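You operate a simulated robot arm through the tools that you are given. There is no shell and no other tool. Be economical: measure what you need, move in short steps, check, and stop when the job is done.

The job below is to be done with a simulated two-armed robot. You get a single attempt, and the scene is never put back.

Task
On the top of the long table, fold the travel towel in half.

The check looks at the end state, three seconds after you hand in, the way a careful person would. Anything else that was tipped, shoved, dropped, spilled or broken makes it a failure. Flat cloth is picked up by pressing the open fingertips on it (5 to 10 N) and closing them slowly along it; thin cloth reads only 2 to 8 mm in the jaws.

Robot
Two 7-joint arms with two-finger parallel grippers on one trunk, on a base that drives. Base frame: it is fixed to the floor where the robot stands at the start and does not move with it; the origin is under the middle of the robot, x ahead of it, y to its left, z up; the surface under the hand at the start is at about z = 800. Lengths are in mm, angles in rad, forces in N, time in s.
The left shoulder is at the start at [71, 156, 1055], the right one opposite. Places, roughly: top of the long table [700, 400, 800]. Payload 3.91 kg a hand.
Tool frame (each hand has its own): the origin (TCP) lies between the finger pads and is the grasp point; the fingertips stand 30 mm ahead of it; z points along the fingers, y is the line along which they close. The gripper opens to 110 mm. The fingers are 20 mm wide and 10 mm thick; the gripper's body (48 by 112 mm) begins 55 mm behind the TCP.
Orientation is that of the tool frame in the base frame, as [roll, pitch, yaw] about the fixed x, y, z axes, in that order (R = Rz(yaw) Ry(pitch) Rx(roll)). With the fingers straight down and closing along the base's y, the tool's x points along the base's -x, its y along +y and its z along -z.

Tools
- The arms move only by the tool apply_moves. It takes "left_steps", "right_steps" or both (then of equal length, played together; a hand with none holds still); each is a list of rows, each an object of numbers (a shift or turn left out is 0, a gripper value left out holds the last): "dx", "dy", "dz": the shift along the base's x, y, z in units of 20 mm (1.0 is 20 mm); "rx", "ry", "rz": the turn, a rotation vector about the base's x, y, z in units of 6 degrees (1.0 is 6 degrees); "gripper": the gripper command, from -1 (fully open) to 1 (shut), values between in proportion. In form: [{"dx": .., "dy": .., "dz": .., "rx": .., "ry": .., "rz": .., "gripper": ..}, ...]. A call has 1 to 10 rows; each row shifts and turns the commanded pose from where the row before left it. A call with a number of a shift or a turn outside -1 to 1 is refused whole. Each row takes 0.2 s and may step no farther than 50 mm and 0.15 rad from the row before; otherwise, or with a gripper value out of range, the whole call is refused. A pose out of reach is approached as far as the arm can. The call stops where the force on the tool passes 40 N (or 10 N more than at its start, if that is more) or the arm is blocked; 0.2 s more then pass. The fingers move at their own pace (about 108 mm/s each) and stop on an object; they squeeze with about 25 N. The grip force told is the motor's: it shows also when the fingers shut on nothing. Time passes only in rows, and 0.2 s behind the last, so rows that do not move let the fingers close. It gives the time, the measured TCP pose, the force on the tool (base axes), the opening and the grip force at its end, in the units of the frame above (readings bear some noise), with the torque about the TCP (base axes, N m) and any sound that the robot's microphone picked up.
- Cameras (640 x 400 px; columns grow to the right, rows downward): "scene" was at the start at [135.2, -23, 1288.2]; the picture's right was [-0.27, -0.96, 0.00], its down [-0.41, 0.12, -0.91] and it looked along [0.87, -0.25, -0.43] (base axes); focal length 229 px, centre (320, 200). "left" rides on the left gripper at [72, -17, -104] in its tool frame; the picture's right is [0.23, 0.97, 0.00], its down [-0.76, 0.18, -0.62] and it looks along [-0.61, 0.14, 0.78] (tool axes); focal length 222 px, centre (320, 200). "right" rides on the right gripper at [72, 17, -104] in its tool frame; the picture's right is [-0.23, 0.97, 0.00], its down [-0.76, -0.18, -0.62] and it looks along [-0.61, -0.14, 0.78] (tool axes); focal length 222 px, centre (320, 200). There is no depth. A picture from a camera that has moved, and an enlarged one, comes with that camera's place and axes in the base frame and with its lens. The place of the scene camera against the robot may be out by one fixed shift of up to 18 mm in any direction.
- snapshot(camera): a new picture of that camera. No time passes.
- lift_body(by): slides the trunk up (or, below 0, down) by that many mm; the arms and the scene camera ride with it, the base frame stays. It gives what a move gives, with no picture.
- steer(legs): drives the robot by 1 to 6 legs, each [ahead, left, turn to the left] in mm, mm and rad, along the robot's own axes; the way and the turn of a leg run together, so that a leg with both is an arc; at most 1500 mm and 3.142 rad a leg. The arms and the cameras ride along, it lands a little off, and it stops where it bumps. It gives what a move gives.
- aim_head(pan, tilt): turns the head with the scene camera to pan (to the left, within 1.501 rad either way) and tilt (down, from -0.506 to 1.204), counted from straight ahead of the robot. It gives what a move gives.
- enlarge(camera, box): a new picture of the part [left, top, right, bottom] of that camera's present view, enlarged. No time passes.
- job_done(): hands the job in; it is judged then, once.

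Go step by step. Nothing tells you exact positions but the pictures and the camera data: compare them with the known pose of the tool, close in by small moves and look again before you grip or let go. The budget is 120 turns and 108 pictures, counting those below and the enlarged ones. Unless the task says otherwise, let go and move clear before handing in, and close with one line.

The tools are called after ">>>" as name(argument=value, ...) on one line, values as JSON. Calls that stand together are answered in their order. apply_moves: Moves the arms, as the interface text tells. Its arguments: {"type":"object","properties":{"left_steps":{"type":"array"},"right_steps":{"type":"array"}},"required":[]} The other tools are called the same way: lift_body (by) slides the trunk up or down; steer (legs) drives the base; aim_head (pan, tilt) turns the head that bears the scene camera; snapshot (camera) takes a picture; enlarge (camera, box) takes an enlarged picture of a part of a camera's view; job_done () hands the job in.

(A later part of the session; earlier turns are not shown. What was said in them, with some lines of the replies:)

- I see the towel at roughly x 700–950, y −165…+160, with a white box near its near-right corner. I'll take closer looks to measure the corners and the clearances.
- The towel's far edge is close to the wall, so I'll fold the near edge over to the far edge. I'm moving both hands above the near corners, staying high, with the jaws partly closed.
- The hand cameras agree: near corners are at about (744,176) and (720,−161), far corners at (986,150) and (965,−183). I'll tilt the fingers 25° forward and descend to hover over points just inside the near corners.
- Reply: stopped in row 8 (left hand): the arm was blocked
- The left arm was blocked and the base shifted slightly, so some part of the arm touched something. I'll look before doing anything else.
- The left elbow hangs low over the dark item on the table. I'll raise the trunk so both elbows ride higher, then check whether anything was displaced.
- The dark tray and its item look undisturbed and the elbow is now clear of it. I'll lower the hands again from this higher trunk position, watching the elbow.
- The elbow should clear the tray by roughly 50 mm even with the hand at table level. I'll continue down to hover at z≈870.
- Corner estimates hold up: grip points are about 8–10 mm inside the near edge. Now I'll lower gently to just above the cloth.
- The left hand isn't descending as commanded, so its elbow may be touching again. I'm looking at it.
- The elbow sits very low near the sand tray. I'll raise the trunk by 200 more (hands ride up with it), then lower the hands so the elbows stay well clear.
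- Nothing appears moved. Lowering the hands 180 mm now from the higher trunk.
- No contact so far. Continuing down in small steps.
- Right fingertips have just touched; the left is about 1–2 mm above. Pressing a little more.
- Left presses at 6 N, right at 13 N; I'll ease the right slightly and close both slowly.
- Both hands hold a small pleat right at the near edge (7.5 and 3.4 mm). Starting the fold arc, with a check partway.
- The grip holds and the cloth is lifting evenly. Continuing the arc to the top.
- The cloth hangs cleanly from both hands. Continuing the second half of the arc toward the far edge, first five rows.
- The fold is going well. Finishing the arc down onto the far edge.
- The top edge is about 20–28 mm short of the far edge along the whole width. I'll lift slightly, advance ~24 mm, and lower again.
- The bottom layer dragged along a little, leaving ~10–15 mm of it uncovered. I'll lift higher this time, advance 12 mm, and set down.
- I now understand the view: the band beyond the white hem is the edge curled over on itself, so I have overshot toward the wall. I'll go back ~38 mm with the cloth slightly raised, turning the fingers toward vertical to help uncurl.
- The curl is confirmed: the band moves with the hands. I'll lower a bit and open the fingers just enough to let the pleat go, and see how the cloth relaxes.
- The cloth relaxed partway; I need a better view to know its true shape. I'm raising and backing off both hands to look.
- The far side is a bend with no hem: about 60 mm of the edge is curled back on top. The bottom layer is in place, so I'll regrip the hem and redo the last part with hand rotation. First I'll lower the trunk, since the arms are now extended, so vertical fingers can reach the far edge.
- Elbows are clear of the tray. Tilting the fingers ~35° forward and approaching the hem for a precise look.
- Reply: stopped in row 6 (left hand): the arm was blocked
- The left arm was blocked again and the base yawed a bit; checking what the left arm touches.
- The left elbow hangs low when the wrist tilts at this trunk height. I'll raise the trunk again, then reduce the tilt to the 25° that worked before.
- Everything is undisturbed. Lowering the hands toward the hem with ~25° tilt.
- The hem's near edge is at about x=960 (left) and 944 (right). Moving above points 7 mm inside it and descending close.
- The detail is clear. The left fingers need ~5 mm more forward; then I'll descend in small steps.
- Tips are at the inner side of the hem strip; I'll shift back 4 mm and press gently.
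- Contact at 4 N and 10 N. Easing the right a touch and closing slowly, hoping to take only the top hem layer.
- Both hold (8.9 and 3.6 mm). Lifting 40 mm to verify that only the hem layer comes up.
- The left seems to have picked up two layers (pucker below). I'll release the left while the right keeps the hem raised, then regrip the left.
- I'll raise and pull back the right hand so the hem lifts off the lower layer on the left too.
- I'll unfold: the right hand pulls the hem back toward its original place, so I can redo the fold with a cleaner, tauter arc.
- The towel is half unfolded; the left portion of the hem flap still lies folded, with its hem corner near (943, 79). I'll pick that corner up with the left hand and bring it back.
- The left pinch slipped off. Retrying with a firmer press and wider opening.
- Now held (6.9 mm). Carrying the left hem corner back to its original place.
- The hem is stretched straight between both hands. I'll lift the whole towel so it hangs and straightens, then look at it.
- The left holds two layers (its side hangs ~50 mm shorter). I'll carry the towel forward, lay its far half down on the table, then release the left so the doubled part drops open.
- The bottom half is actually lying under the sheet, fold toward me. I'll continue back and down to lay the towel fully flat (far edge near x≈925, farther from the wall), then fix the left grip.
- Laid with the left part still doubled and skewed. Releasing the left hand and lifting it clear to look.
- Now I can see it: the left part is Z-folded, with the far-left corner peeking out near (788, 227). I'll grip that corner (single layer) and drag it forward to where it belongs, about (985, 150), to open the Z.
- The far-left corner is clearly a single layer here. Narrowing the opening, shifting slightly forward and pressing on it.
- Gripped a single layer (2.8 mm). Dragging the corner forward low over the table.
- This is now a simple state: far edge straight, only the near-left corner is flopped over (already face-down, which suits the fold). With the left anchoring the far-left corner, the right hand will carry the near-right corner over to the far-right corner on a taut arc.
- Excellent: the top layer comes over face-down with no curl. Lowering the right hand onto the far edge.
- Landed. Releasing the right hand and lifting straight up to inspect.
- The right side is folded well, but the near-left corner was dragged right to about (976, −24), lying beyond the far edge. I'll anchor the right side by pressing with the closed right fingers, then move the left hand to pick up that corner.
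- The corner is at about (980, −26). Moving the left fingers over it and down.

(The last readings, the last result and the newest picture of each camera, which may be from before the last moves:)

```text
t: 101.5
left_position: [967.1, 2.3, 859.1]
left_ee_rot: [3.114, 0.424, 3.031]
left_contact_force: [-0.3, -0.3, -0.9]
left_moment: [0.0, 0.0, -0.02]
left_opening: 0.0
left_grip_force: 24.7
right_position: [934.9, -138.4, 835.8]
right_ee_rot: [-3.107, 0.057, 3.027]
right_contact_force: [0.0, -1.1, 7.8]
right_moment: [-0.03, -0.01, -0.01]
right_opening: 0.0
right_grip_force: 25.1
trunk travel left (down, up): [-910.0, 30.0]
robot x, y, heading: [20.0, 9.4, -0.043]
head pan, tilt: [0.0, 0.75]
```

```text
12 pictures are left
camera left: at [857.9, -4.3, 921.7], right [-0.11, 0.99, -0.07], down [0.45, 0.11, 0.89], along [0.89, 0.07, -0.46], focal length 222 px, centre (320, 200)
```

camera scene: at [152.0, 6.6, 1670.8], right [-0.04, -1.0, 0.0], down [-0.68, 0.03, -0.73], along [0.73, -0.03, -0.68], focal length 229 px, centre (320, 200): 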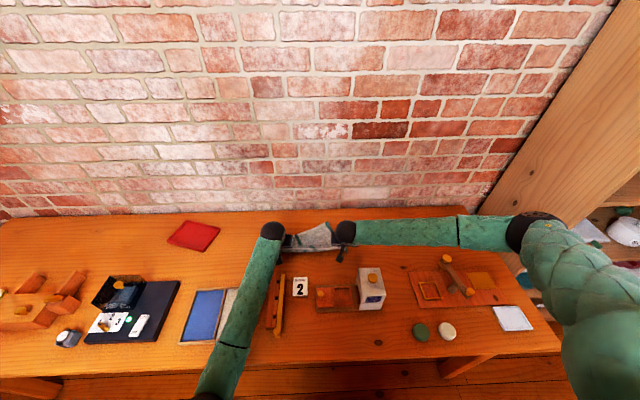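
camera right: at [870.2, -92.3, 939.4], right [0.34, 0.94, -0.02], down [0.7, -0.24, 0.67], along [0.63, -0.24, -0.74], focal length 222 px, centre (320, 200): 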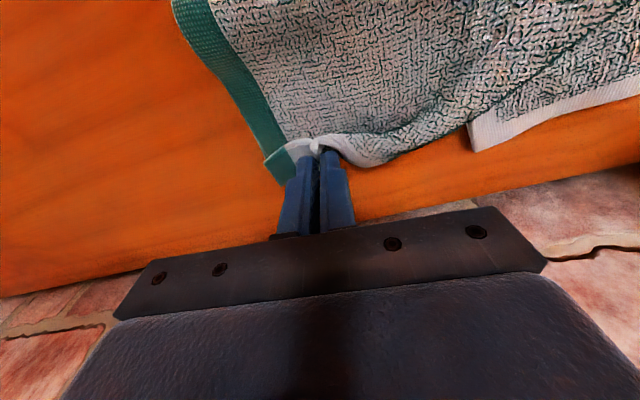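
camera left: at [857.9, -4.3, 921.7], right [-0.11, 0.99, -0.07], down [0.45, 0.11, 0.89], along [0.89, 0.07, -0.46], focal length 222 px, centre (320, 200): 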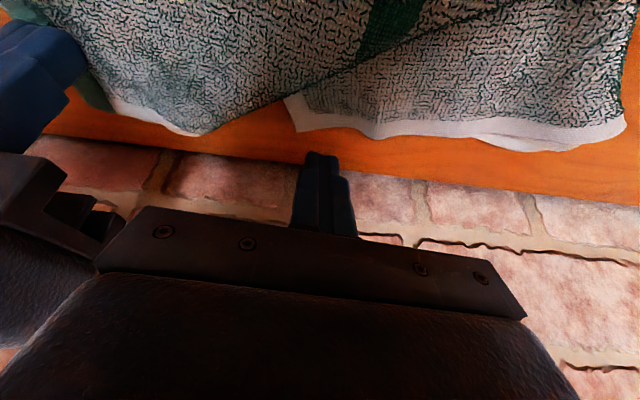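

The pinch missed. Retrying farther onto the cloth with a wider opening and firmer press.

>>> apply_moves(left_steps=[{"dx": -0.3, "dy": 0.6, "gripper": 0.36}, {"dz": -0.6}, {"dz": -0.4}, {"dz": -0.2}, {"dz": -0.1}])

```text
t: 102.7
left_position: [962.6, 14.1, 833.4]
left_ee_rot: [3.114, 0.427, 3.031]
left_contact_force: [-3.1, 0.4, 11.6]
left_moment: [-0.23, 0.1, -0.06]
left_opening: 35.1
left_grip_force: 0.1
right_position: [933.2, -139.3, 836.4]
right_ee_rot: [-3.106, 0.057, 3.027]
right_contact_force: [1.0, -0.9, 5.1]
right_moment: [-0.02, -0.02, 0.01]
right_opening: 0.0
right_grip_force: 24.8
trunk travel left (down, up): [-910.0, 30.0]
robot x, y, heading: [21.3, 9.2, -0.043]
head pan, tilt: [0.0, 0.75]
```

>>> apply_moves(left_steps=[{"gripper": 0.44}, {"gripper": 0.52}, {"gripper": 0.6}, {"gripper": 0.68}, {"gripper": 0.76}, {"gripper": 0.84}, {"gripper": 0.92}, {"gripper": 1}, {"gripper": 1}, {"dz": 0.3}])

```text
t: 104.9
left_position: [960.3, 16.3, 837.1]
left_ee_rot: [3.115, 0.421, 3.032]
left_contact_force: [0.2, -1.2, 0.7]
left_moment: [-0.03, 0.0, -0.04]
left_opening: 4.2
left_grip_force: 25.7
right_position: [934.8, -139.2, 834.9]
right_ee_rot: [-3.105, 0.057, 3.027]
right_contact_force: [-0.9, -1.5, 9.0]
right_moment: [-0.06, 0.09, 0.02]
right_opening: 0.2
right_grip_force: 24.8
trunk travel left (down, up): [-910.0, 30.0]
robot x, y, heading: [26.6, 6.9, -0.045]
head pan, tilt: [0.0, 0.75]
```

Gripped (4.2 mm). Carrying the corner left toward the far-left corner, turning the hand with it.

>>> apply_moves(left_steps=[{"dz": 1}, {"dz": 0.7, "dy": 0.5, "rz": 0.6}, {"dy": 0.9, "rz": 0.6}, {"dy": 0.9, "rz": 0.6}, {"dy": 0.95, "dx": -0.1, "rz": 0.6}, {"dy": 0.95, "dx": -0.1, "rz": 0.6}, {"dy": 0.95, "dx": -0.1, "rz": 0.6}, {"dy": 0.95, "dx": -0.1, "rz": 0.6}, {"dy": 0.95, "dx": -0.1, "rz": 0.6, "dz": -0.4}, {"dz": -0.4}])

>>> enlarge(camera="scene", box=[240, 180, 400, 280])

>>> snapshot(camera="left")

```text
t: 107.1
left_position: [952.8, 155.1, 857.0]
left_ee_rot: [3.112, 0.422, -2.75]
left_contact_force: [-0.3, -0.3, -0.7]
left_moment: [-0.02, -0.01, -0.06]
left_opening: 3.8
left_grip_force: 25.2
right_position: [935.1, -140.3, 836.3]
right_ee_rot: [-3.108, 0.058, 3.027]
right_contact_force: [-0.2, 0.6, 7.5]
right_moment: [0.01, 0.01, 0.0]
right_opening: 0.0
right_grip_force: 24.9
trunk travel left (down, up): [-910.0, 30.0]
robot x, y, heading: [24.7, 9.9, -0.045]
head pan, tilt: [0.0, 0.75]
```

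```text
4.00 times, centred on (320, 230) of scene
camera zoom: at [151.9, 6.1, 1670.8], right [-0.04, -1.0, 0.0], down [-0.68, 0.03, -0.73], along [0.73, -0.03, -0.68], focal length 915 px, centre (320, 80)
```

zoom: 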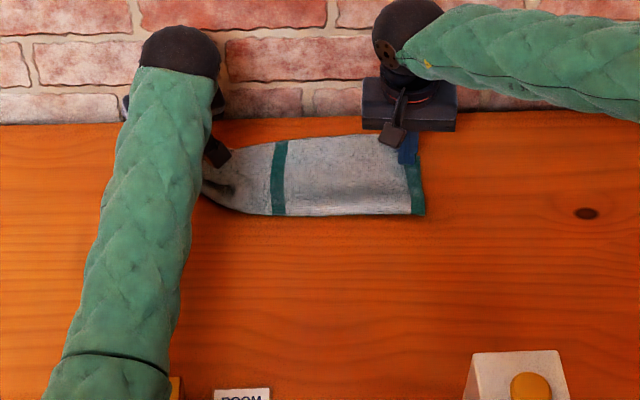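

```text
10 pictures are left
camera left: at [860.1, 97.3, 919.7], right [-0.57, 0.82, -0.07], down [0.34, 0.31, 0.89], along [0.74, 0.48, -0.46], focal length 222 px, centre (320, 200)
```

left: 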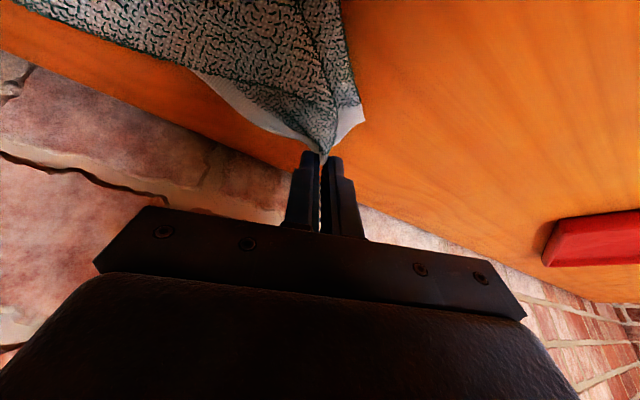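

Now the fold looks nearly right, stripe aligned. Lowering and releasing the left, then lifting it clear for a look.

>>> apply_moves(left_steps=[{"dz": -0.5, "dx": 0.1}, {"dz": -0.4, "dy": 0.15}, {"gripper": 0.85}, {"gripper": 0.7}, {"gripper": 0.6}, {"dz": 0.4}, {"dz": 0.8}, {"dz": 1, "dx": -0.5}, {"dz": 1, "dx": -1}, {"dz": 1, "dx": -1}])

>>> enlarge(camera="left", box=[80, 0, 560, 300])

```text
t: 109.3
left_position: [902.3, 158.8, 922.5]
left_ee_rot: [3.115, 0.424, -2.752]
left_contact_force: [-0.1, 0.5, 0.2]
left_moment: [-0.01, -0.02, 0.02]
left_opening: 22.0
left_grip_force: 0.1
right_position: [935.5, -139.2, 835.3]
right_ee_rot: [-3.105, 0.058, 3.026]
right_contact_force: [2.8, 1.0, 8.2]
right_moment: [-0.01, -0.03, 0.02]
right_opening: 0.0
right_grip_force: 24.9
trunk travel left (down, up): [-910.0, 30.0]
robot x, y, heading: [21.7, 9.3, -0.043]
head pan, tilt: [0.0, 0.75]
```

```text
1.33 times, centred on (320, 150) of left
camera zoom: at [811.0, 100.2, 986.2], right [-0.57, 0.82, -0.07], down [0.34, 0.31, 0.89], along [0.74, 0.48, -0.46], focal length 296 px, centre (320, 267)
```

zoom: 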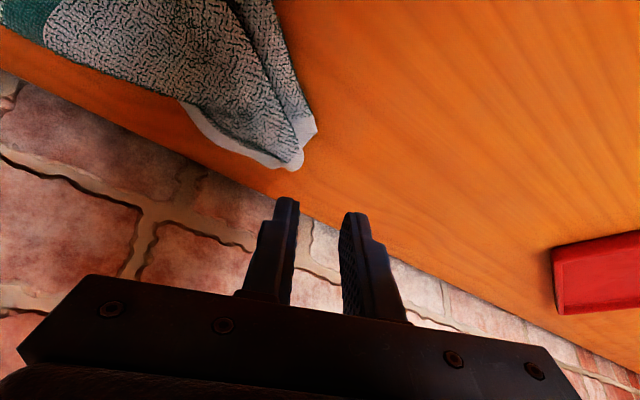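

Lifting the right hand as well and backing both off for an overall view.

>>> apply_moves(left_steps=[{"dz": 1, "dy": 1}, {"dz": 1, "dy": 1}, {"dz": 1, "dy": 1}, {"dz": 1, "dy": 1}, {"dz": 1, "dy": 1}, {"dy": 1}], right_steps=[{"dz": 0.6}, {"dz": 1}, {"dz": 1}, {"dz": 1, "dy": -1}, {"dz": 1, "dy": -1}, {"dz": 1, "dy": -1}])

>>> enlarge(camera="scene", box=[260, 190, 380, 265])

```text
t: 110.7
left_position: [904.6, 278.2, 1021.6]
left_ee_rot: [3.115, 0.424, -2.751]
left_contact_force: [-0.4, 0.0, -0.5]
left_moment: [-0.04, -0.01, 0.0]
left_opening: 21.9
left_grip_force: 0.1
right_position: [935.2, -199.9, 947.8]
right_ee_rot: [-3.107, 0.057, 3.028]
right_contact_force: [0.5, 0.0, -1.2]
right_moment: [0.0, 0.0, -0.02]
right_opening: 0.2
right_grip_force: 25.4
trunk travel left (down, up): [-910.0, 30.0]
robot x, y, heading: [23.5, 9.7, -0.045]
head pan, tilt: [0.0, 0.75]
```

```text
5.33 times, centred on (320, 228) of scene
camera zoom: at [152.6, 6.4, 1670.6], right [-0.04, -1.0, 0.0], down [-0.68, 0.03, -0.73], along [0.73, -0.03, -0.68], focal length 1220 px, centre (320, 53)
```

zoom: 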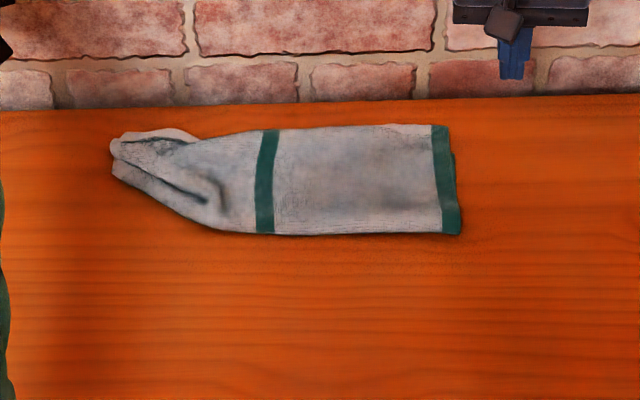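

Almost there: only the left end is bunched, with its near fold corner pulled up toward the far edge. I'll take that fold corner (around x 948, y 165) with the left hand and draw it toward me by ~80 mm.

>>> apply_moves(left_steps=[{"dx": 0.2, "dy": -0.75, "dz": -0.9, "rz": -0.5, "gripper": 0.27}, {"dx": 0.2, "dy": -0.75, "dz": -0.9, "rz": -0.5}, {"dx": 0.2, "dy": -0.75, "dz": -0.9, "rz": -0.5}, {"dx": 0.2, "dy": -0.75, "dz": -0.9, "rz": -0.5}, {"dx": 0.2, "dy": -0.75, "dz": -0.9, "rz": -0.5}, {"dx": 0.2, "dy": -0.75, "dz": -0.9, "rz": -0.5}, {"dx": 0.2, "dy": -0.75, "dz": -0.9, "rz": -0.5}, {"dx": 0.2, "dy": -0.75, "dz": -0.9, "rz": -0.5}])

>>> enlarge(camera="left", box=[160, 40, 480, 240])

```text
t: 112.5
left_position: [936.3, 158.9, 877.0]
left_ee_rot: [3.114, 0.425, 3.114]
left_contact_force: [-0.1, 0.1, -0.2]
left_moment: [0.04, -0.02, 0.01]
left_opening: 40.2
left_grip_force: 0.1
right_position: [934.9, -200.2, 947.8]
right_ee_rot: [-3.106, 0.055, 3.027]
right_contact_force: [0.5, 0.1, -0.1]
right_moment: [-0.01, 0.02, 0.0]
right_opening: 0.0
right_grip_force: 25.0
trunk travel left (down, up): [-910.0, 30.0]
robot x, y, heading: [24.0, 5.9, -0.039]
head pan, tilt: [0.0, 0.75]
```

```text
2.00 times, centred on (320, 140) of left
camera zoom: at [828.8, 142.8, 940.1], right [-0.19, 0.98, -0.07], down [0.44, 0.15, 0.89], along [0.88, 0.14, -0.46], focal length 444 px, centre (320, 320)
```

zoom: 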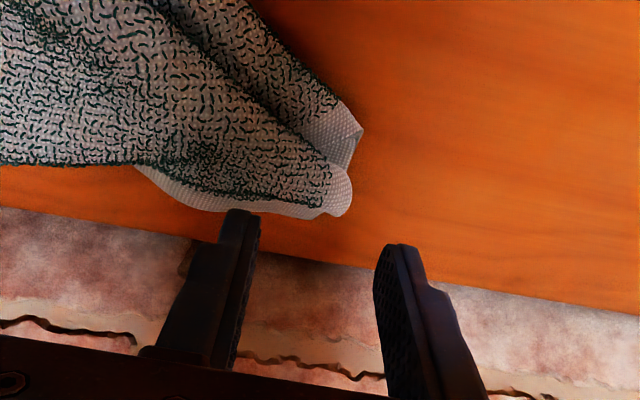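

>>> apply_moves(left_steps=[{"dx": -0.6, "dy": -0.2}, {"dx": -0.5, "dy": -0.2, "dz": -0.4}, {"dz": -0.6}, {"dz": -0.4}, {"dz": -0.3}, {"dz": -0.2}])

```text
t: 113.9
left_position: [914.0, 150.3, 841.2]
left_ee_rot: [3.113, 0.425, 3.113]
left_contact_force: [2.4, -0.2, 7.4]
left_moment: [-0.18, -0.09, 0.01]
left_opening: 40.2
left_grip_force: 0.1
right_position: [934.8, -200.3, 948.5]
right_ee_rot: [-3.107, 0.057, 3.028]
right_contact_force: [0.3, 0.0, 0.8]
right_moment: [-0.01, 0.0, -0.01]
right_opening: 0.0
right_grip_force: 25.3
trunk travel left (down, up): [-910.0, 30.0]
robot x, y, heading: [22.8, 11.5, -0.044]
head pan, tilt: [0.0, 0.75]
```

Good contact at 7 N. Closing and drawing the fold corner toward me.

>>> apply_moves(left_steps=[{"gripper": 0.37}, {"gripper": 0.47}, {"gripper": 0.57}, {"gripper": 0.67}, {"gripper": 0.77}, {"gripper": 0.87}, {"gripper": 1}, {"gripper": 1}])

>>> apply_moves(left_steps=[{"dz": 0.2}, {"dx": -0.5, "dy": 0.1}, {"dx": -0.5, "dy": 0.1}, {"dx": -0.5, "dy": 0.15}, {"dx": -0.5, "dy": 0.15}, {"dx": -0.3, "dy": 0.15}])

>>> enlarge(camera="scene", box=[260, 190, 380, 265])

```text
t: 115.7
left_position: [913.5, 150.3, 840.4]
left_ee_rot: [3.112, 0.424, 3.116]
left_contact_force: [-0.6, -3.0, 8.7]
left_moment: [-0.15, -0.03, 0.02]
left_opening: 3.6
left_grip_force: 25.3
right_position: [934.7, -200.0, 948.8]
right_ee_rot: [-3.107, 0.058, 3.027]
right_contact_force: [0.2, -0.8, -0.3]
right_moment: [-0.01, 0.03, 0.05]
right_opening: 0.0
right_grip_force: 24.8
trunk travel left (down, up): [-910.0, 30.0]
robot x, y, heading: [27.6, 11.3, -0.043]
head pan, tilt: [0.0, 0.75]
```

```text
t: 117.1
left_position: [866.1, 163.0, 845.4]
left_ee_rot: [3.115, 0.425, 3.114]
left_contact_force: [0.4, 0.1, 1.0]
left_moment: [0.01, -0.01, 0.02]
left_opening: 3.6
left_grip_force: 25.1
right_position: [935.5, -200.8, 948.1]
right_ee_rot: [-3.105, 0.057, 3.028]
right_contact_force: [0.6, 0.5, -0.4]
right_moment: [-0.02, 0.04, 0.02]
right_opening: 0.0
right_grip_force: 25.0
trunk travel left (down, up): [-910.0, 30.0]
robot x, y, heading: [21.3, 11.6, -0.046]
head pan, tilt: [0.0, 0.75]
```

```text
5.33 times, centred on (320, 228) of scene
camera zoom: at [152.8, 6.2, 1670.6], right [-0.04, -1.0, 0.0], down [-0.68, 0.03, -0.73], along [0.73, -0.03, -0.68], focal length 1220 px, centre (320, 53)
```

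zoom: 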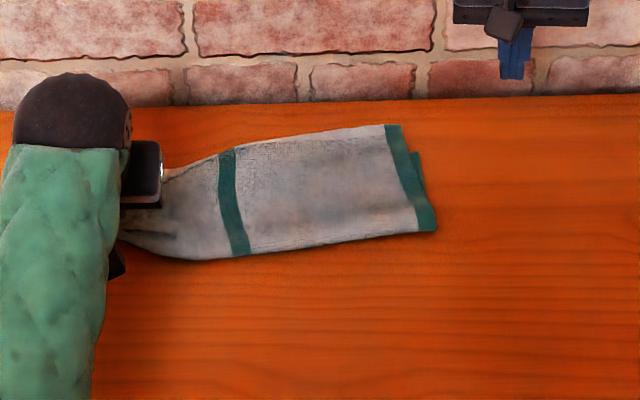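

The whole towel shifted along a bit. I'll release here, lift, and look at the left end closely.

>>> apply_moves(left_steps=[{"dz": -0.2}, {"gripper": 0.7}, {"gripper": 0.5}, {"gripper": 0.5}, {"dz": 0.6}, {"dz": 1, "ry": 0.6, "rz": 1}, {"dz": 1, "ry": 0.7, "rz": 1}, {"dz": 1, "ry": 0.7, "rz": 1}, {"dz": 1, "ry": 0.7, "rz": 1}, {"ry": 0.7, "rz": 1, "dz": 1}])

>>> apply_moves(left_steps=[{"rz": 1, "ry": 0.3}, {"rz": 1, "ry": 0.3}, {"rz": 1}, {"rz": 1}, {"rz": 1}, {"rz": 1}, {"rz": 1}, {"rz": 1}, {"rz": 1}, {"rz": 0.6, "gripper": 1}])

>>> enlarge(camera="scene", box=[260, 190, 380, 265])

```text
t: 119.3
left_position: [867.8, 163.6, 950.8]
left_ee_rot: [3.027, 0.081, -2.659]
left_contact_force: [0.5, 0.7, -0.4]
left_moment: [0.0, 0.0, 0.01]
left_opening: 27.6
left_grip_force: 0.0
right_position: [934.5, -200.9, 947.8]
right_ee_rot: [-3.108, 0.054, 3.025]
right_contact_force: [-0.5, 0.1, 0.6]
right_moment: [-0.02, -0.01, -0.02]
right_opening: 0.2
right_grip_force: 25.4
trunk travel left (down, up): [-910.0, 30.0]
robot x, y, heading: [24.7, 8.0, -0.042]
head pan, tilt: [0.0, 0.75]
```

```text
t: 121.7
left_position: [872.5, 254.0, 950.8]
left_ee_rot: [2.996, 0.119, -1.6]
left_contact_force: [0.9, -0.7, 0.4]
left_moment: [0.0, 0.01, 0.02]
left_opening: 0.3
left_grip_force: 24.7
right_position: [935.7, -200.6, 946.2]
right_ee_rot: [-3.108, 0.057, 3.026]
right_contact_force: [0.3, 0.5, 0.3]
right_moment: [-0.02, -0.01, -0.01]
right_opening: 0.2
right_grip_force: 25.2
trunk travel left (down, up): [-910.0, 30.0]
robot x, y, heading: [21.0, 12.8, -0.04]
head pan, tilt: [0.0, 0.75]
stopped in row 10 (left hand): the arm was blocked; the commanded pose is now the measured one
```

```text
5.33 times, centred on (320, 228) of scene
camera zoom: at [152.9, 6.1, 1670.6], right [-0.04, -1.0, 0.0], down [-0.68, 0.03, -0.73], along [0.73, -0.03, -0.68], focal length 1220 px, centre (320, 53)
```

zoom: 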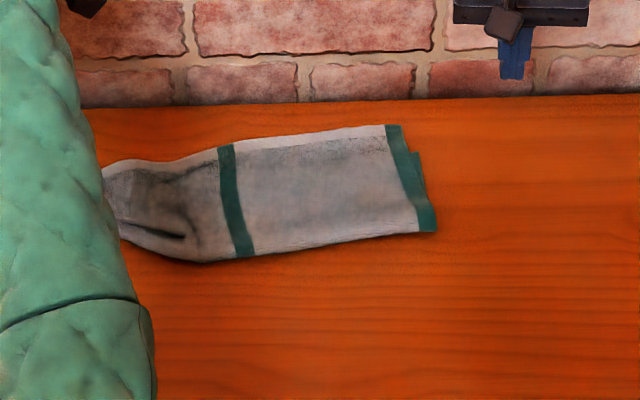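

The left end now looks much better spread. I'll move the left arm out of the way and check the whole towel.

>>> apply_moves(left_steps=[{"dz": 1, "dy": 0.8}, {"dz": 1, "dy": 1}, {"dz": 0.5, "dy": 1}, {"dy": 1}, {"dy": 1}])

>>> enlarge(camera="scene", box=[244, 190, 380, 275])

```text
t: 122.9
left_position: [873.4, 343.7, 997.6]
left_ee_rot: [2.993, 0.113, -1.603]
left_contact_force: [0.6, 0.3, 0.5]
left_moment: [0.02, 0.0, -0.01]
left_opening: 0.2
left_grip_force: 25.7
right_position: [935.4, -200.0, 947.5]
right_ee_rot: [-3.106, 0.056, 3.026]
right_contact_force: [0.1, -0.3, -0.9]
right_moment: [0.03, 0.01, -0.02]
right_opening: 0.3
right_grip_force: 24.7
trunk travel left (down, up): [-910.0, 30.0]
robot x, y, heading: [22.3, 13.5, -0.041]
head pan, tilt: [0.0, 0.75]
```

```text
4.71 times, centred on (312, 232) of scene
camera zoom: at [153.1, 7.0, 1670.6], right [-0.04, -1.0, 0.0], down [-0.68, 0.03, -0.73], along [0.73, -0.03, -0.68], focal length 1076 px, centre (358, 47)
```

zoom: 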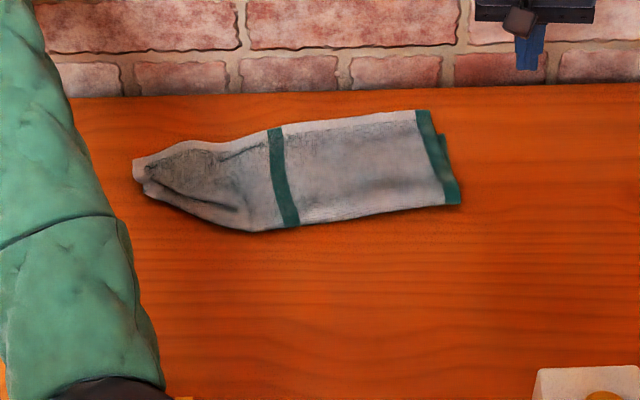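

The left end is still gathered. I'll use a spreading trick: turn the left gripper so its fingers open along x, press lightly on the bunch and open. First rotate the wrist the other way, well clear of the table.

>>> apply_moves(left_steps=[{"rz": -1, "rx": -0.55, "ry": -0.68}, {"rz": -1, "rx": -0.55, "ry": -0.68}, {"rz": -1}, {"rz": -1}, {"rz": -1}, {"rz": -1}, {"rz": -1}, {"rz": -1}, {"rz": -1}, {"rz": -1}])

>>> apply_moves(left_steps=[{"rz": -1, "dy": -0.7}, {"rz": -1, "dy": -0.7}, {"rz": -1, "dy": -0.7}, {"rz": -1, "dy": -0.7}, {"rz": -1, "dy": -0.7}, {"rz": -1, "dy": -0.7}, {"rz": -1, "dy": -0.7}, {"rz": -1, "dy": -0.7}, {"rz": -1, "dy": -0.7}, {"rz": -1, "dy": -0.7}])

>>> apply_moves(left_steps=[{"rz": -1}, {"rz": -1}, {"rz": -1}, {"rz": -1}, {"rz": -1}, {"rz": -1}, {"rz": -1}, {"rz": -1}])

```text
t: 125.1
left_position: [871.4, 343.7, 999.2]
left_ee_rot: [-3.132, 0.017, -2.643]
left_contact_force: [0.5, 0.5, -0.2]
left_moment: [-0.04, 0.03, -0.03]
left_opening: 0.0
left_grip_force: 25.1
right_position: [935.2, -200.3, 947.8]
right_ee_rot: [-3.103, 0.058, 3.026]
right_contact_force: [-0.7, -0.1, -0.5]
right_moment: [-0.02, 0.0, 0.0]
right_opening: 0.2
right_grip_force: 24.9
trunk travel left (down, up): [-910.0, 30.0]
robot x, y, heading: [26.0, 9.4, -0.043]
head pan, tilt: [0.0, 0.75]
```

```text
t: 127.3
left_position: [871.1, 204.4, 999.8]
left_ee_rot: [-3.133, 0.016, 2.594]
left_contact_force: [-0.6, -0.2, -0.3]
left_moment: [0.03, -0.04, 0.0]
left_opening: 0.1
left_grip_force: 25.4
right_position: [934.5, -200.1, 947.3]
right_ee_rot: [-3.104, 0.059, 3.026]
right_contact_force: [-0.8, 0.3, 0.5]
right_moment: [0.0, -0.03, -0.01]
right_opening: 0.0
right_grip_force: 25.1
trunk travel left (down, up): [-910.0, 30.0]
robot x, y, heading: [20.7, 8.3, -0.045]
head pan, tilt: [0.0, 0.75]
```

```text
t: 129.1
left_position: [871.7, 205.7, 999.9]
left_ee_rot: [-3.133, 0.019, 1.756]
left_contact_force: [-0.3, -0.2, 0.5]
left_moment: [-0.02, 0.02, -0.03]
left_opening: 0.0
left_grip_force: 24.4
right_position: [935.0, -201.3, 947.6]
right_ee_rot: [-3.106, 0.057, 3.027]
right_contact_force: [0.7, -0.8, 1.1]
right_moment: [0.0, 0.01, -0.02]
right_opening: 0.3
right_grip_force: 24.7
trunk travel left (down, up): [-910.0, 30.0]
robot x, y, heading: [19.8, 10.9, -0.047]
head pan, tilt: [0.0, 0.75]
```

The wrist reached that orientation fine. Moving above the bunch and looking.

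>>> apply_moves(left_steps=[{"dx": 0.3, "dy": -0.3, "dz": -0.8}, {"dx": 0.3, "dy": -0.3, "dz": -0.9}, {"dx": 0.3, "dy": -0.3, "dz": -0.9}, {"dx": 0.3, "dy": -0.3, "dz": -0.9}, {"dx": 0.3, "dy": -0.3, "dz": -0.9}, {"dx": 0.3, "dy": -0.2, "dz": -0.9}, {"dz": -0.8}])

>>> enlarge(camera="left", box=[80, 0, 560, 300])

```text
t: 130.7
left_position: [907.0, 170.8, 876.4]
left_ee_rot: [-3.131, 0.019, 1.759]
left_contact_force: [0.1, 0.6, 0.3]
left_moment: [0.0, -0.01, -0.08]
left_opening: 0.0
left_grip_force: 25.4
right_position: [935.5, -200.8, 947.1]
right_ee_rot: [-3.105, 0.058, 3.026]
right_contact_force: [-0.9, 0.9, -0.1]
right_moment: [0.0, 0.0, -0.02]
right_opening: 0.1
right_grip_force: 25.3
trunk travel left (down, up): [-910.0, 30.0]
robot x, y, heading: [21.5, 11.8, -0.045]
head pan, tilt: [0.0, 0.75]
```

```text
1.33 times, centred on (320, 150) of left
camera zoom: at [879.3, 241.7, 978.8], right [0.91, 0.4, -0.01], down [0.32, -0.7, 0.64], along [0.25, -0.59, -0.77], focal length 296 px, centre (320, 267)
```

zoom: 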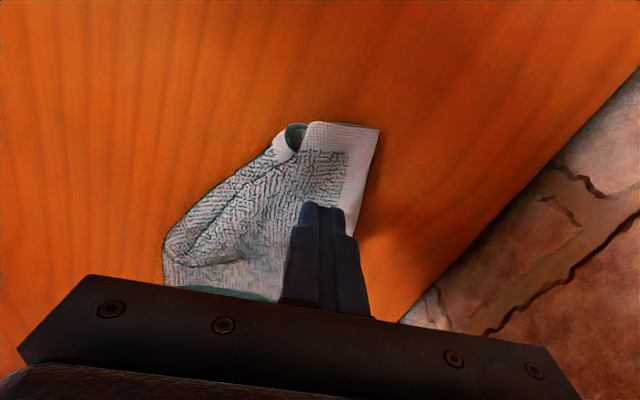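

Clear view: the left end spans only x 880–926; the near fold corner should be at about x 815. I'll press with closed fingers at (896, 180) and open while shifting back, so the far finger stays as anchor and the near finger draws the fold corner toward me.

>>> apply_moves(left_steps=[{"dx": -0.3, "dy": 0.25, "rz": -0.9}, {"dx": -0.25, "dy": 0.2, "rz": -0.8}, {"dz": -0.6}, {"dz": -0.5}, {"dz": -0.3}, {"dz": -0.15}])

```text
t: 132.1
left_position: [897.2, 179.5, 846.2]
left_ee_rot: [-3.134, 0.019, 1.58]
left_contact_force: [-0.4, 0.7, 0.0]
left_moment: [0.02, -0.01, -0.04]
left_opening: 0.1
left_grip_force: 25.1
right_position: [934.7, -202.1, 947.3]
right_ee_rot: [-3.105, 0.056, 3.026]
right_contact_force: [0.9, 0.3, 0.4]
right_moment: [0.02, 0.01, -0.02]
right_opening: 0.0
right_grip_force: 24.9
trunk travel left (down, up): [-910.0, 30.0]
robot x, y, heading: [24.8, 11.3, -0.044]
head pan, tilt: [0.0, 0.75]
```

>>> apply_moves(left_steps=[{"dz": -0.2}, {"dz": -0.15}, {"dz": -0.1}])

```text
t: 132.9
left_position: [897.1, 179.9, 839.4]
left_ee_rot: [-3.136, 0.017, 1.581]
left_contact_force: [-1.8, -1.3, 10.6]
left_moment: [-0.1, 0.1, -0.05]
left_opening: 0.1
left_grip_force: 24.9
right_position: [933.7, -201.2, 948.5]
right_ee_rot: [-3.108, 0.058, 3.026]
right_contact_force: [-1.0, -0.6, 0.2]
right_moment: [0.02, -0.02, -0.02]
right_opening: 0.0
right_grip_force: 24.8
trunk travel left (down, up): [-910.0, 30.0]
robot x, y, heading: [23.4, 9.3, -0.046]
head pan, tilt: [0.0, 0.75]
```

Pressing at 10 N. Opening while shifting toward me.

>>> apply_moves(left_steps=[{"dx": -0.2, "dz": -0.03, "gripper": 0.855}, {"dx": -0.2, "dz": -0.03, "gripper": 0.71}, {"dx": -0.2, "dz": -0.03, "gripper": 0.565}, {"dx": -0.2, "dz": -0.03, "gripper": 0.42}, {"dx": -0.2, "dz": -0.03, "gripper": 0.275}, {"dx": -0.2, "dz": -0.02, "gripper": 0.13}, {"dx": -0.2, "dz": -0.02, "gripper": -0.015}, {"dx": -0.2, "gripper": -0.16}, {"dx": -0.1, "gripper": -0.23}])

>>> apply_moves(left_steps=[{"dz": 0.6}, {"dz": 1}, {"dz": 1}, {"dz": 1, "dy": 0.5}, {"dz": 1, "dy": 1}, {"dz": 1, "dy": 1}, {"dz": 1, "dy": 1}, {"dy": 1}, {"dy": 1}, {"dy": 1}])

>>> enlarge(camera="scene", box=[244, 190, 380, 275])

```text
t: 134.8
left_position: [866.2, 179.3, 837.9]
left_ee_rot: [-3.138, 0.022, 1.581]
left_contact_force: [0.5, -0.5, 23.9]
left_moment: [-0.08, 0.93, 0.01]
left_opening: 67.2
left_grip_force: 0.0
right_position: [933.7, -200.7, 946.5]
right_ee_rot: [-3.106, 0.059, 3.025]
right_contact_force: [-0.1, 0.2, -1.0]
right_moment: [-0.03, 0.01, -0.03]
right_opening: 0.1
right_grip_force: 25.2
trunk travel left (down, up): [-910.0, 30.0]
robot x, y, heading: [23.3, 8.3, -0.041]
head pan, tilt: [0.0, 0.75]
stopped in row 9 (left hand): the force on the tool passed its limit at 40 N (the readings are from after the stop); the commanded pose is now the measured one
```

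```text
t: 137.0
left_position: [864.3, 308.4, 968.5]
left_ee_rot: [-3.135, 0.021, 1.581]
left_contact_force: [0.0, -0.6, -0.9]
left_moment: [-0.01, -0.01, -0.02]
left_opening: 67.3
left_grip_force: 0.1
right_position: [935.4, -200.8, 948.3]
right_ee_rot: [-3.105, 0.058, 3.027]
right_contact_force: [0.8, -0.1, -0.2]
right_moment: [-0.01, 0.01, 0.0]
right_opening: 0.1
right_grip_force: 24.9
trunk travel left (down, up): [-910.0, 30.0]
robot x, y, heading: [23.5, 8.4, -0.044]
head pan, tilt: [0.0, 0.75]
```

```text
4.71 times, centred on (312, 232) of scene
camera zoom: at [152.7, 7.1, 1670.7], right [-0.04, -1.0, 0.0], down [-0.68, 0.03, -0.73], along [0.73, -0.03, -0.68], focal length 1076 px, centre (358, 47)
```

zoom: 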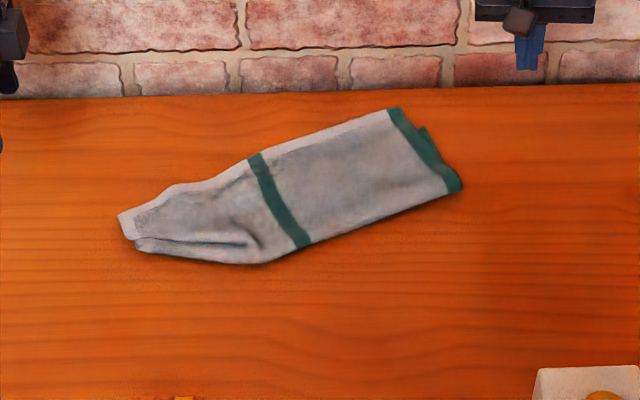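

The towel rotated instead of un-bunching. I'll anchor its body by pressing with the closed right fingers near the stripe, then pinch the gathered near ridge across with the left and draw it to its place.

>>> apply_moves(right_steps=[{"dx": -0.2, "dy": 1}, {"dx": -0.2, "dy": 1}, {"dx": -0.2, "dy": 1}, {"dx": -0.2, "dy": 1}, {"dx": -0.2, "dy": 1}, {"dx": -0.2, "dy": 1}, {"dx": -0.2, "dy": 1}, {"dx": -0.2, "dy": 1}, {"dx": -0.2, "dy": 1}, {"dx": -0.2, "dy": 1}], left_steps=[{"gripper": 0.42}, {}, {}, {}, {}, {}, {}, {}, {}, {}])

>>> apply_moves(right_steps=[{"dx": -0.2, "dy": 1, "dz": -0.5}, {"dx": -0.2, "dy": 1, "dz": -0.8}, {"dz": -1}, {"dz": -1}, {"dz": -1}, {"dz": -0.7}, {"dz": -0.2}, {"dz": -0.15}])

```text
t: 139.2
left_position: [865.3, 309.0, 968.7]
left_ee_rot: [-3.135, 0.02, 1.582]
left_contact_force: [0.2, 0.7, -0.3]
left_moment: [0.04, 0.01, -0.01]
left_opening: 31.9
left_grip_force: 0.1
right_position: [896.5, 0.9, 947.8]
right_ee_rot: [-3.104, 0.058, 3.025]
right_contact_force: [-0.4, 0.9, 1.0]
right_moment: [0.0, 0.0, -0.01]
right_opening: 0.0
right_grip_force: 25.3
trunk travel left (down, up): [-910.0, 30.0]
robot x, y, heading: [26.3, 10.7, -0.04]
head pan, tilt: [0.0, 0.75]
```

```text
t: 141.0
left_position: [864.3, 309.8, 968.1]
left_ee_rot: [-3.136, 0.02, 1.581]
left_contact_force: [-0.4, 0.6, 0.4]
left_moment: [0.02, 0.01, 0.02]
left_opening: 31.8
left_grip_force: 0.1
right_position: [886.8, 39.6, 840.6]
right_ee_rot: [-3.105, 0.056, 3.027]
right_contact_force: [0.5, -0.1, 0.8]
right_moment: [0.02, 0.01, -0.05]
right_opening: 0.0
right_grip_force: 25.1
trunk travel left (down, up): [-910.0, 30.0]
robot x, y, heading: [22.9, 8.2, -0.044]
head pan, tilt: [0.0, 0.75]
```

>>> apply_moves(right_steps=[{"dz": -0.12}, {"dz": -0.1}, {"dz": -0.05}, {}, {}, {}, {}, {}], left_steps=[{"dx": -0.29, "dy": -0.81, "dz": -0.3}, {"dx": -0.29, "dy": -0.81, "dz": -0.4}, {"dx": -0.29, "dy": -0.81, "dz": -0.5}, {"dx": -0.29, "dy": -0.81, "dz": -0.7}, {"dx": -0.29, "dy": -0.81, "dz": -0.8}, {"dx": -0.29, "dy": -0.81, "dz": -0.8}, {"dx": -0.29, "dy": -0.81, "dz": -0.8}, {"dx": -0.29, "dy": -0.81, "dz": -0.6}])

>>> enlarge(camera="left", box=[80, 0, 560, 300])

```text
t: 142.8
left_position: [818.0, 179.5, 869.3]
left_ee_rot: [-3.135, 0.02, 1.581]
left_contact_force: [0.4, -0.3, -0.2]
left_moment: [0.03, -0.01, 0.0]
left_opening: 31.8
left_grip_force: 0.1
right_position: [887.9, 40.1, 834.9]
right_ee_rot: [-3.106, 0.056, 3.027]
right_contact_force: [2.3, -0.4, 8.0]
right_moment: [0.03, -0.03, 0.01]
right_opening: 0.0
right_grip_force: 25.3
trunk travel left (down, up): [-910.0, 30.0]
robot x, y, heading: [23.1, 5.8, -0.05]
head pan, tilt: [0.0, 0.75]
```

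```text
1.33 times, centred on (320, 150) of left
camera zoom: at [801.9, 254.3, 970.6], right [0.97, 0.24, -0.01], down [0.19, -0.75, 0.64], along [0.14, -0.62, -0.77], focal length 296 px, centre (320, 267)
```

zoom: 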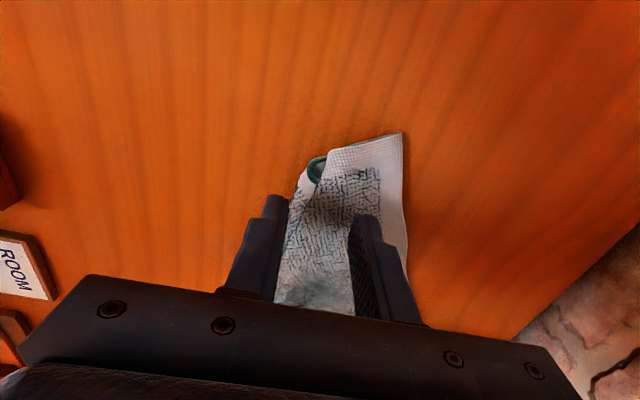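

Well placed: the fingers straddle the near ridge. Descending, pinching across it.

>>> apply_moves(left_steps=[{"dz": -0.6}, {"dz": -0.5}, {"dz": -0.3}, {"dz": -0.15}])

```text
t: 143.8
left_position: [818.1, 179.8, 838.6]
left_ee_rot: [-3.136, 0.02, 1.582]
left_contact_force: [-0.4, -0.9, 5.9]
left_moment: [-0.05, -0.1, 0.0]
left_opening: 31.7
left_grip_force: 0.0
right_position: [886.8, 39.8, 835.9]
right_ee_rot: [-3.107, 0.057, 3.026]
right_contact_force: [2.6, 0.4, 5.5]
right_moment: [0.05, -0.04, 0.0]
right_opening: 0.0
right_grip_force: 24.9
trunk travel left (down, up): [-910.0, 30.0]
robot x, y, heading: [26.9, 8.0, -0.044]
head pan, tilt: [0.0, 0.75]
```

>>> apply_moves(left_steps=[{"dz": -0.05, "gripper": 0.52}, {"gripper": 0.62}, {"gripper": 0.72}, {"gripper": 0.82}, {"gripper": 0.92}, {"gripper": 1}, {"gripper": 1}])

>>> apply_moves(left_steps=[{"dz": 0.15}, {"dx": -0.4, "dy": -0.05}, {"dx": -0.5, "dy": -0.1}, {"dx": -0.5, "dy": -0.1}, {"dx": -0.5, "dy": -0.1}, {"dx": -0.5, "dy": -0.1}, {"dx": -0.4, "dy": -0.1}, {"dx": -0.2}])

```text
t: 145.4
left_position: [817.9, 179.5, 838.9]
left_ee_rot: [-3.136, 0.02, 1.581]
left_contact_force: [5.6, -1.3, 12.4]
left_moment: [-0.16, -0.22, 0.03]
left_opening: 5.0
left_grip_force: 25.2
right_position: [887.2, 38.5, 836.9]
right_ee_rot: [-3.106, 0.058, 3.026]
right_contact_force: [-0.2, 2.1, 5.7]
right_moment: [0.09, 0.02, 0.01]
right_opening: 0.0
right_grip_force: 25.2
trunk travel left (down, up): [-910.0, 30.0]
robot x, y, heading: [24.8, 9.3, -0.044]
head pan, tilt: [0.0, 0.75]
```

```text
t: 147.2
left_position: [757.2, 168.3, 841.7]
left_ee_rot: [-3.136, 0.019, 1.582]
left_contact_force: [9.7, -5.9, 2.0]
left_moment: [-0.22, -0.25, 0.1]
left_opening: 5.2
left_grip_force: 24.7
right_position: [886.4, 40.2, 836.0]
right_ee_rot: [-3.108, 0.057, 3.026]
right_contact_force: [-5.9, 5.0, 8.4]
right_moment: [0.14, 0.18, 0.0]
right_opening: 0.1
right_grip_force: 25.2
trunk travel left (down, up): [-910.0, 30.0]
robot x, y, heading: [24.4, 9.4, -0.045]
head pan, tilt: [0.0, 0.75]
```

The cloth is now taut between the anchor and the left grip, so the gather is pulled out. Easing a little, releasing, and lifting both hands clear.

>>> apply_moves(left_steps=[{"dx": 0.2, "dz": -0.1}, {"gripper": 0.8}, {"gripper": 0.6}, {"gripper": 0.4}, {"dz": 0.5}, {"dz": 1}, {"dz": 1}, {"dz": 1, "dy": 0.5}, {"dz": 1, "dy": 1}, {"dz": 1, "dy": 1}], right_steps=[{}, {}, {}, {}, {}, {}, {"dz": 0.5}, {"dz": 1}, {"dz": 1}, {"dz": 1}])

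>>> apply_moves(left_steps=[{"dz": 1, "dy": 1}, {"dy": 1}, {"dy": 1}, {"dy": 1}, {"dy": 1}, {"dy": 1}, {"dy": 1}, {"dy": 1}, {}, {}], right_steps=[{"dz": 1, "dy": -0.5}, {"dz": 0.5, "dy": -1}, {"dy": -1}, {"dy": -1}, {"dy": -1}, {"dy": -1}, {"dy": -1}, {"dy": -1}, {"dy": -1}, {"dy": -1}])

>>> snapshot(camera="scene")

```text
t: 149.4
left_position: [761.5, 218.3, 948.4]
left_ee_rot: [-3.135, 0.019, 1.578]
left_contact_force: [0.5, 0.4, 0.6]
left_moment: [0.0, 0.0, 0.0]
left_opening: 33.1
left_grip_force: 0.1
right_position: [887.3, 38.5, 904.3]
right_ee_rot: [-3.103, 0.056, 3.03]
right_contact_force: [0.0, 0.1, 0.6]
right_moment: [-0.03, -0.03, 0.01]
right_opening: 0.4
right_grip_force: 24.9
trunk travel left (down, up): [-910.0, 30.0]
robot x, y, heading: [23.1, 8.0, -0.041]
head pan, tilt: [0.0, 0.75]
```

```text
t: 151.6
left_position: [761.9, 379.7, 969.4]
left_ee_rot: [-3.135, 0.018, 1.581]
left_contact_force: [-0.6, -0.7, 0.6]
left_moment: [-0.03, 0.02, -0.02]
left_opening: 33.0
left_grip_force: 0.1
right_position: [887.5, -151.0, 935.3]
right_ee_rot: [-3.105, 0.056, 3.027]
right_contact_force: [-0.4, -0.6, 0.5]
right_moment: [-0.02, -0.03, -0.01]
right_opening: 0.3
right_grip_force: 24.6
trunk travel left (down, up): [-910.0, 30.0]
robot x, y, heading: [19.6, 11.5, -0.047]
head pan, tilt: [0.0, 0.75]
```

```text
0 pictures are left
camera scene: at [152.5, 5.6, 1670.7], right [-0.04, -1.0, 0.0], down [-0.68, 0.03, -0.73], along [0.73, -0.03, -0.68], focal length 229 px, centre (320, 200)
```

scene: 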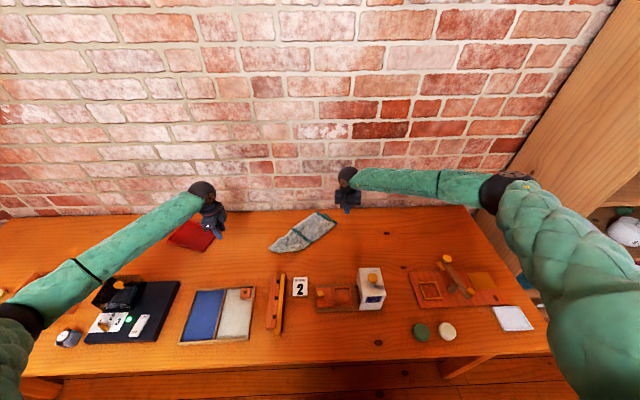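

In this last picture the towel is doubled over and lying clear of everything else. It sits at an angle and its left end is still somewhat narrow. The surrounding items look undisturbed and both hands are clear. I have no pictures left to guide another correction safely, so I'm handing in.

>>> job_done()

```text
The job is handed in.
```

I folded the travel towel in half on the long table and handed the job in, but the fold isn't neat: the towel lies at an angle, its left end is still gathered and narrow, and the two layers were about a centimetre out of line at the right end.
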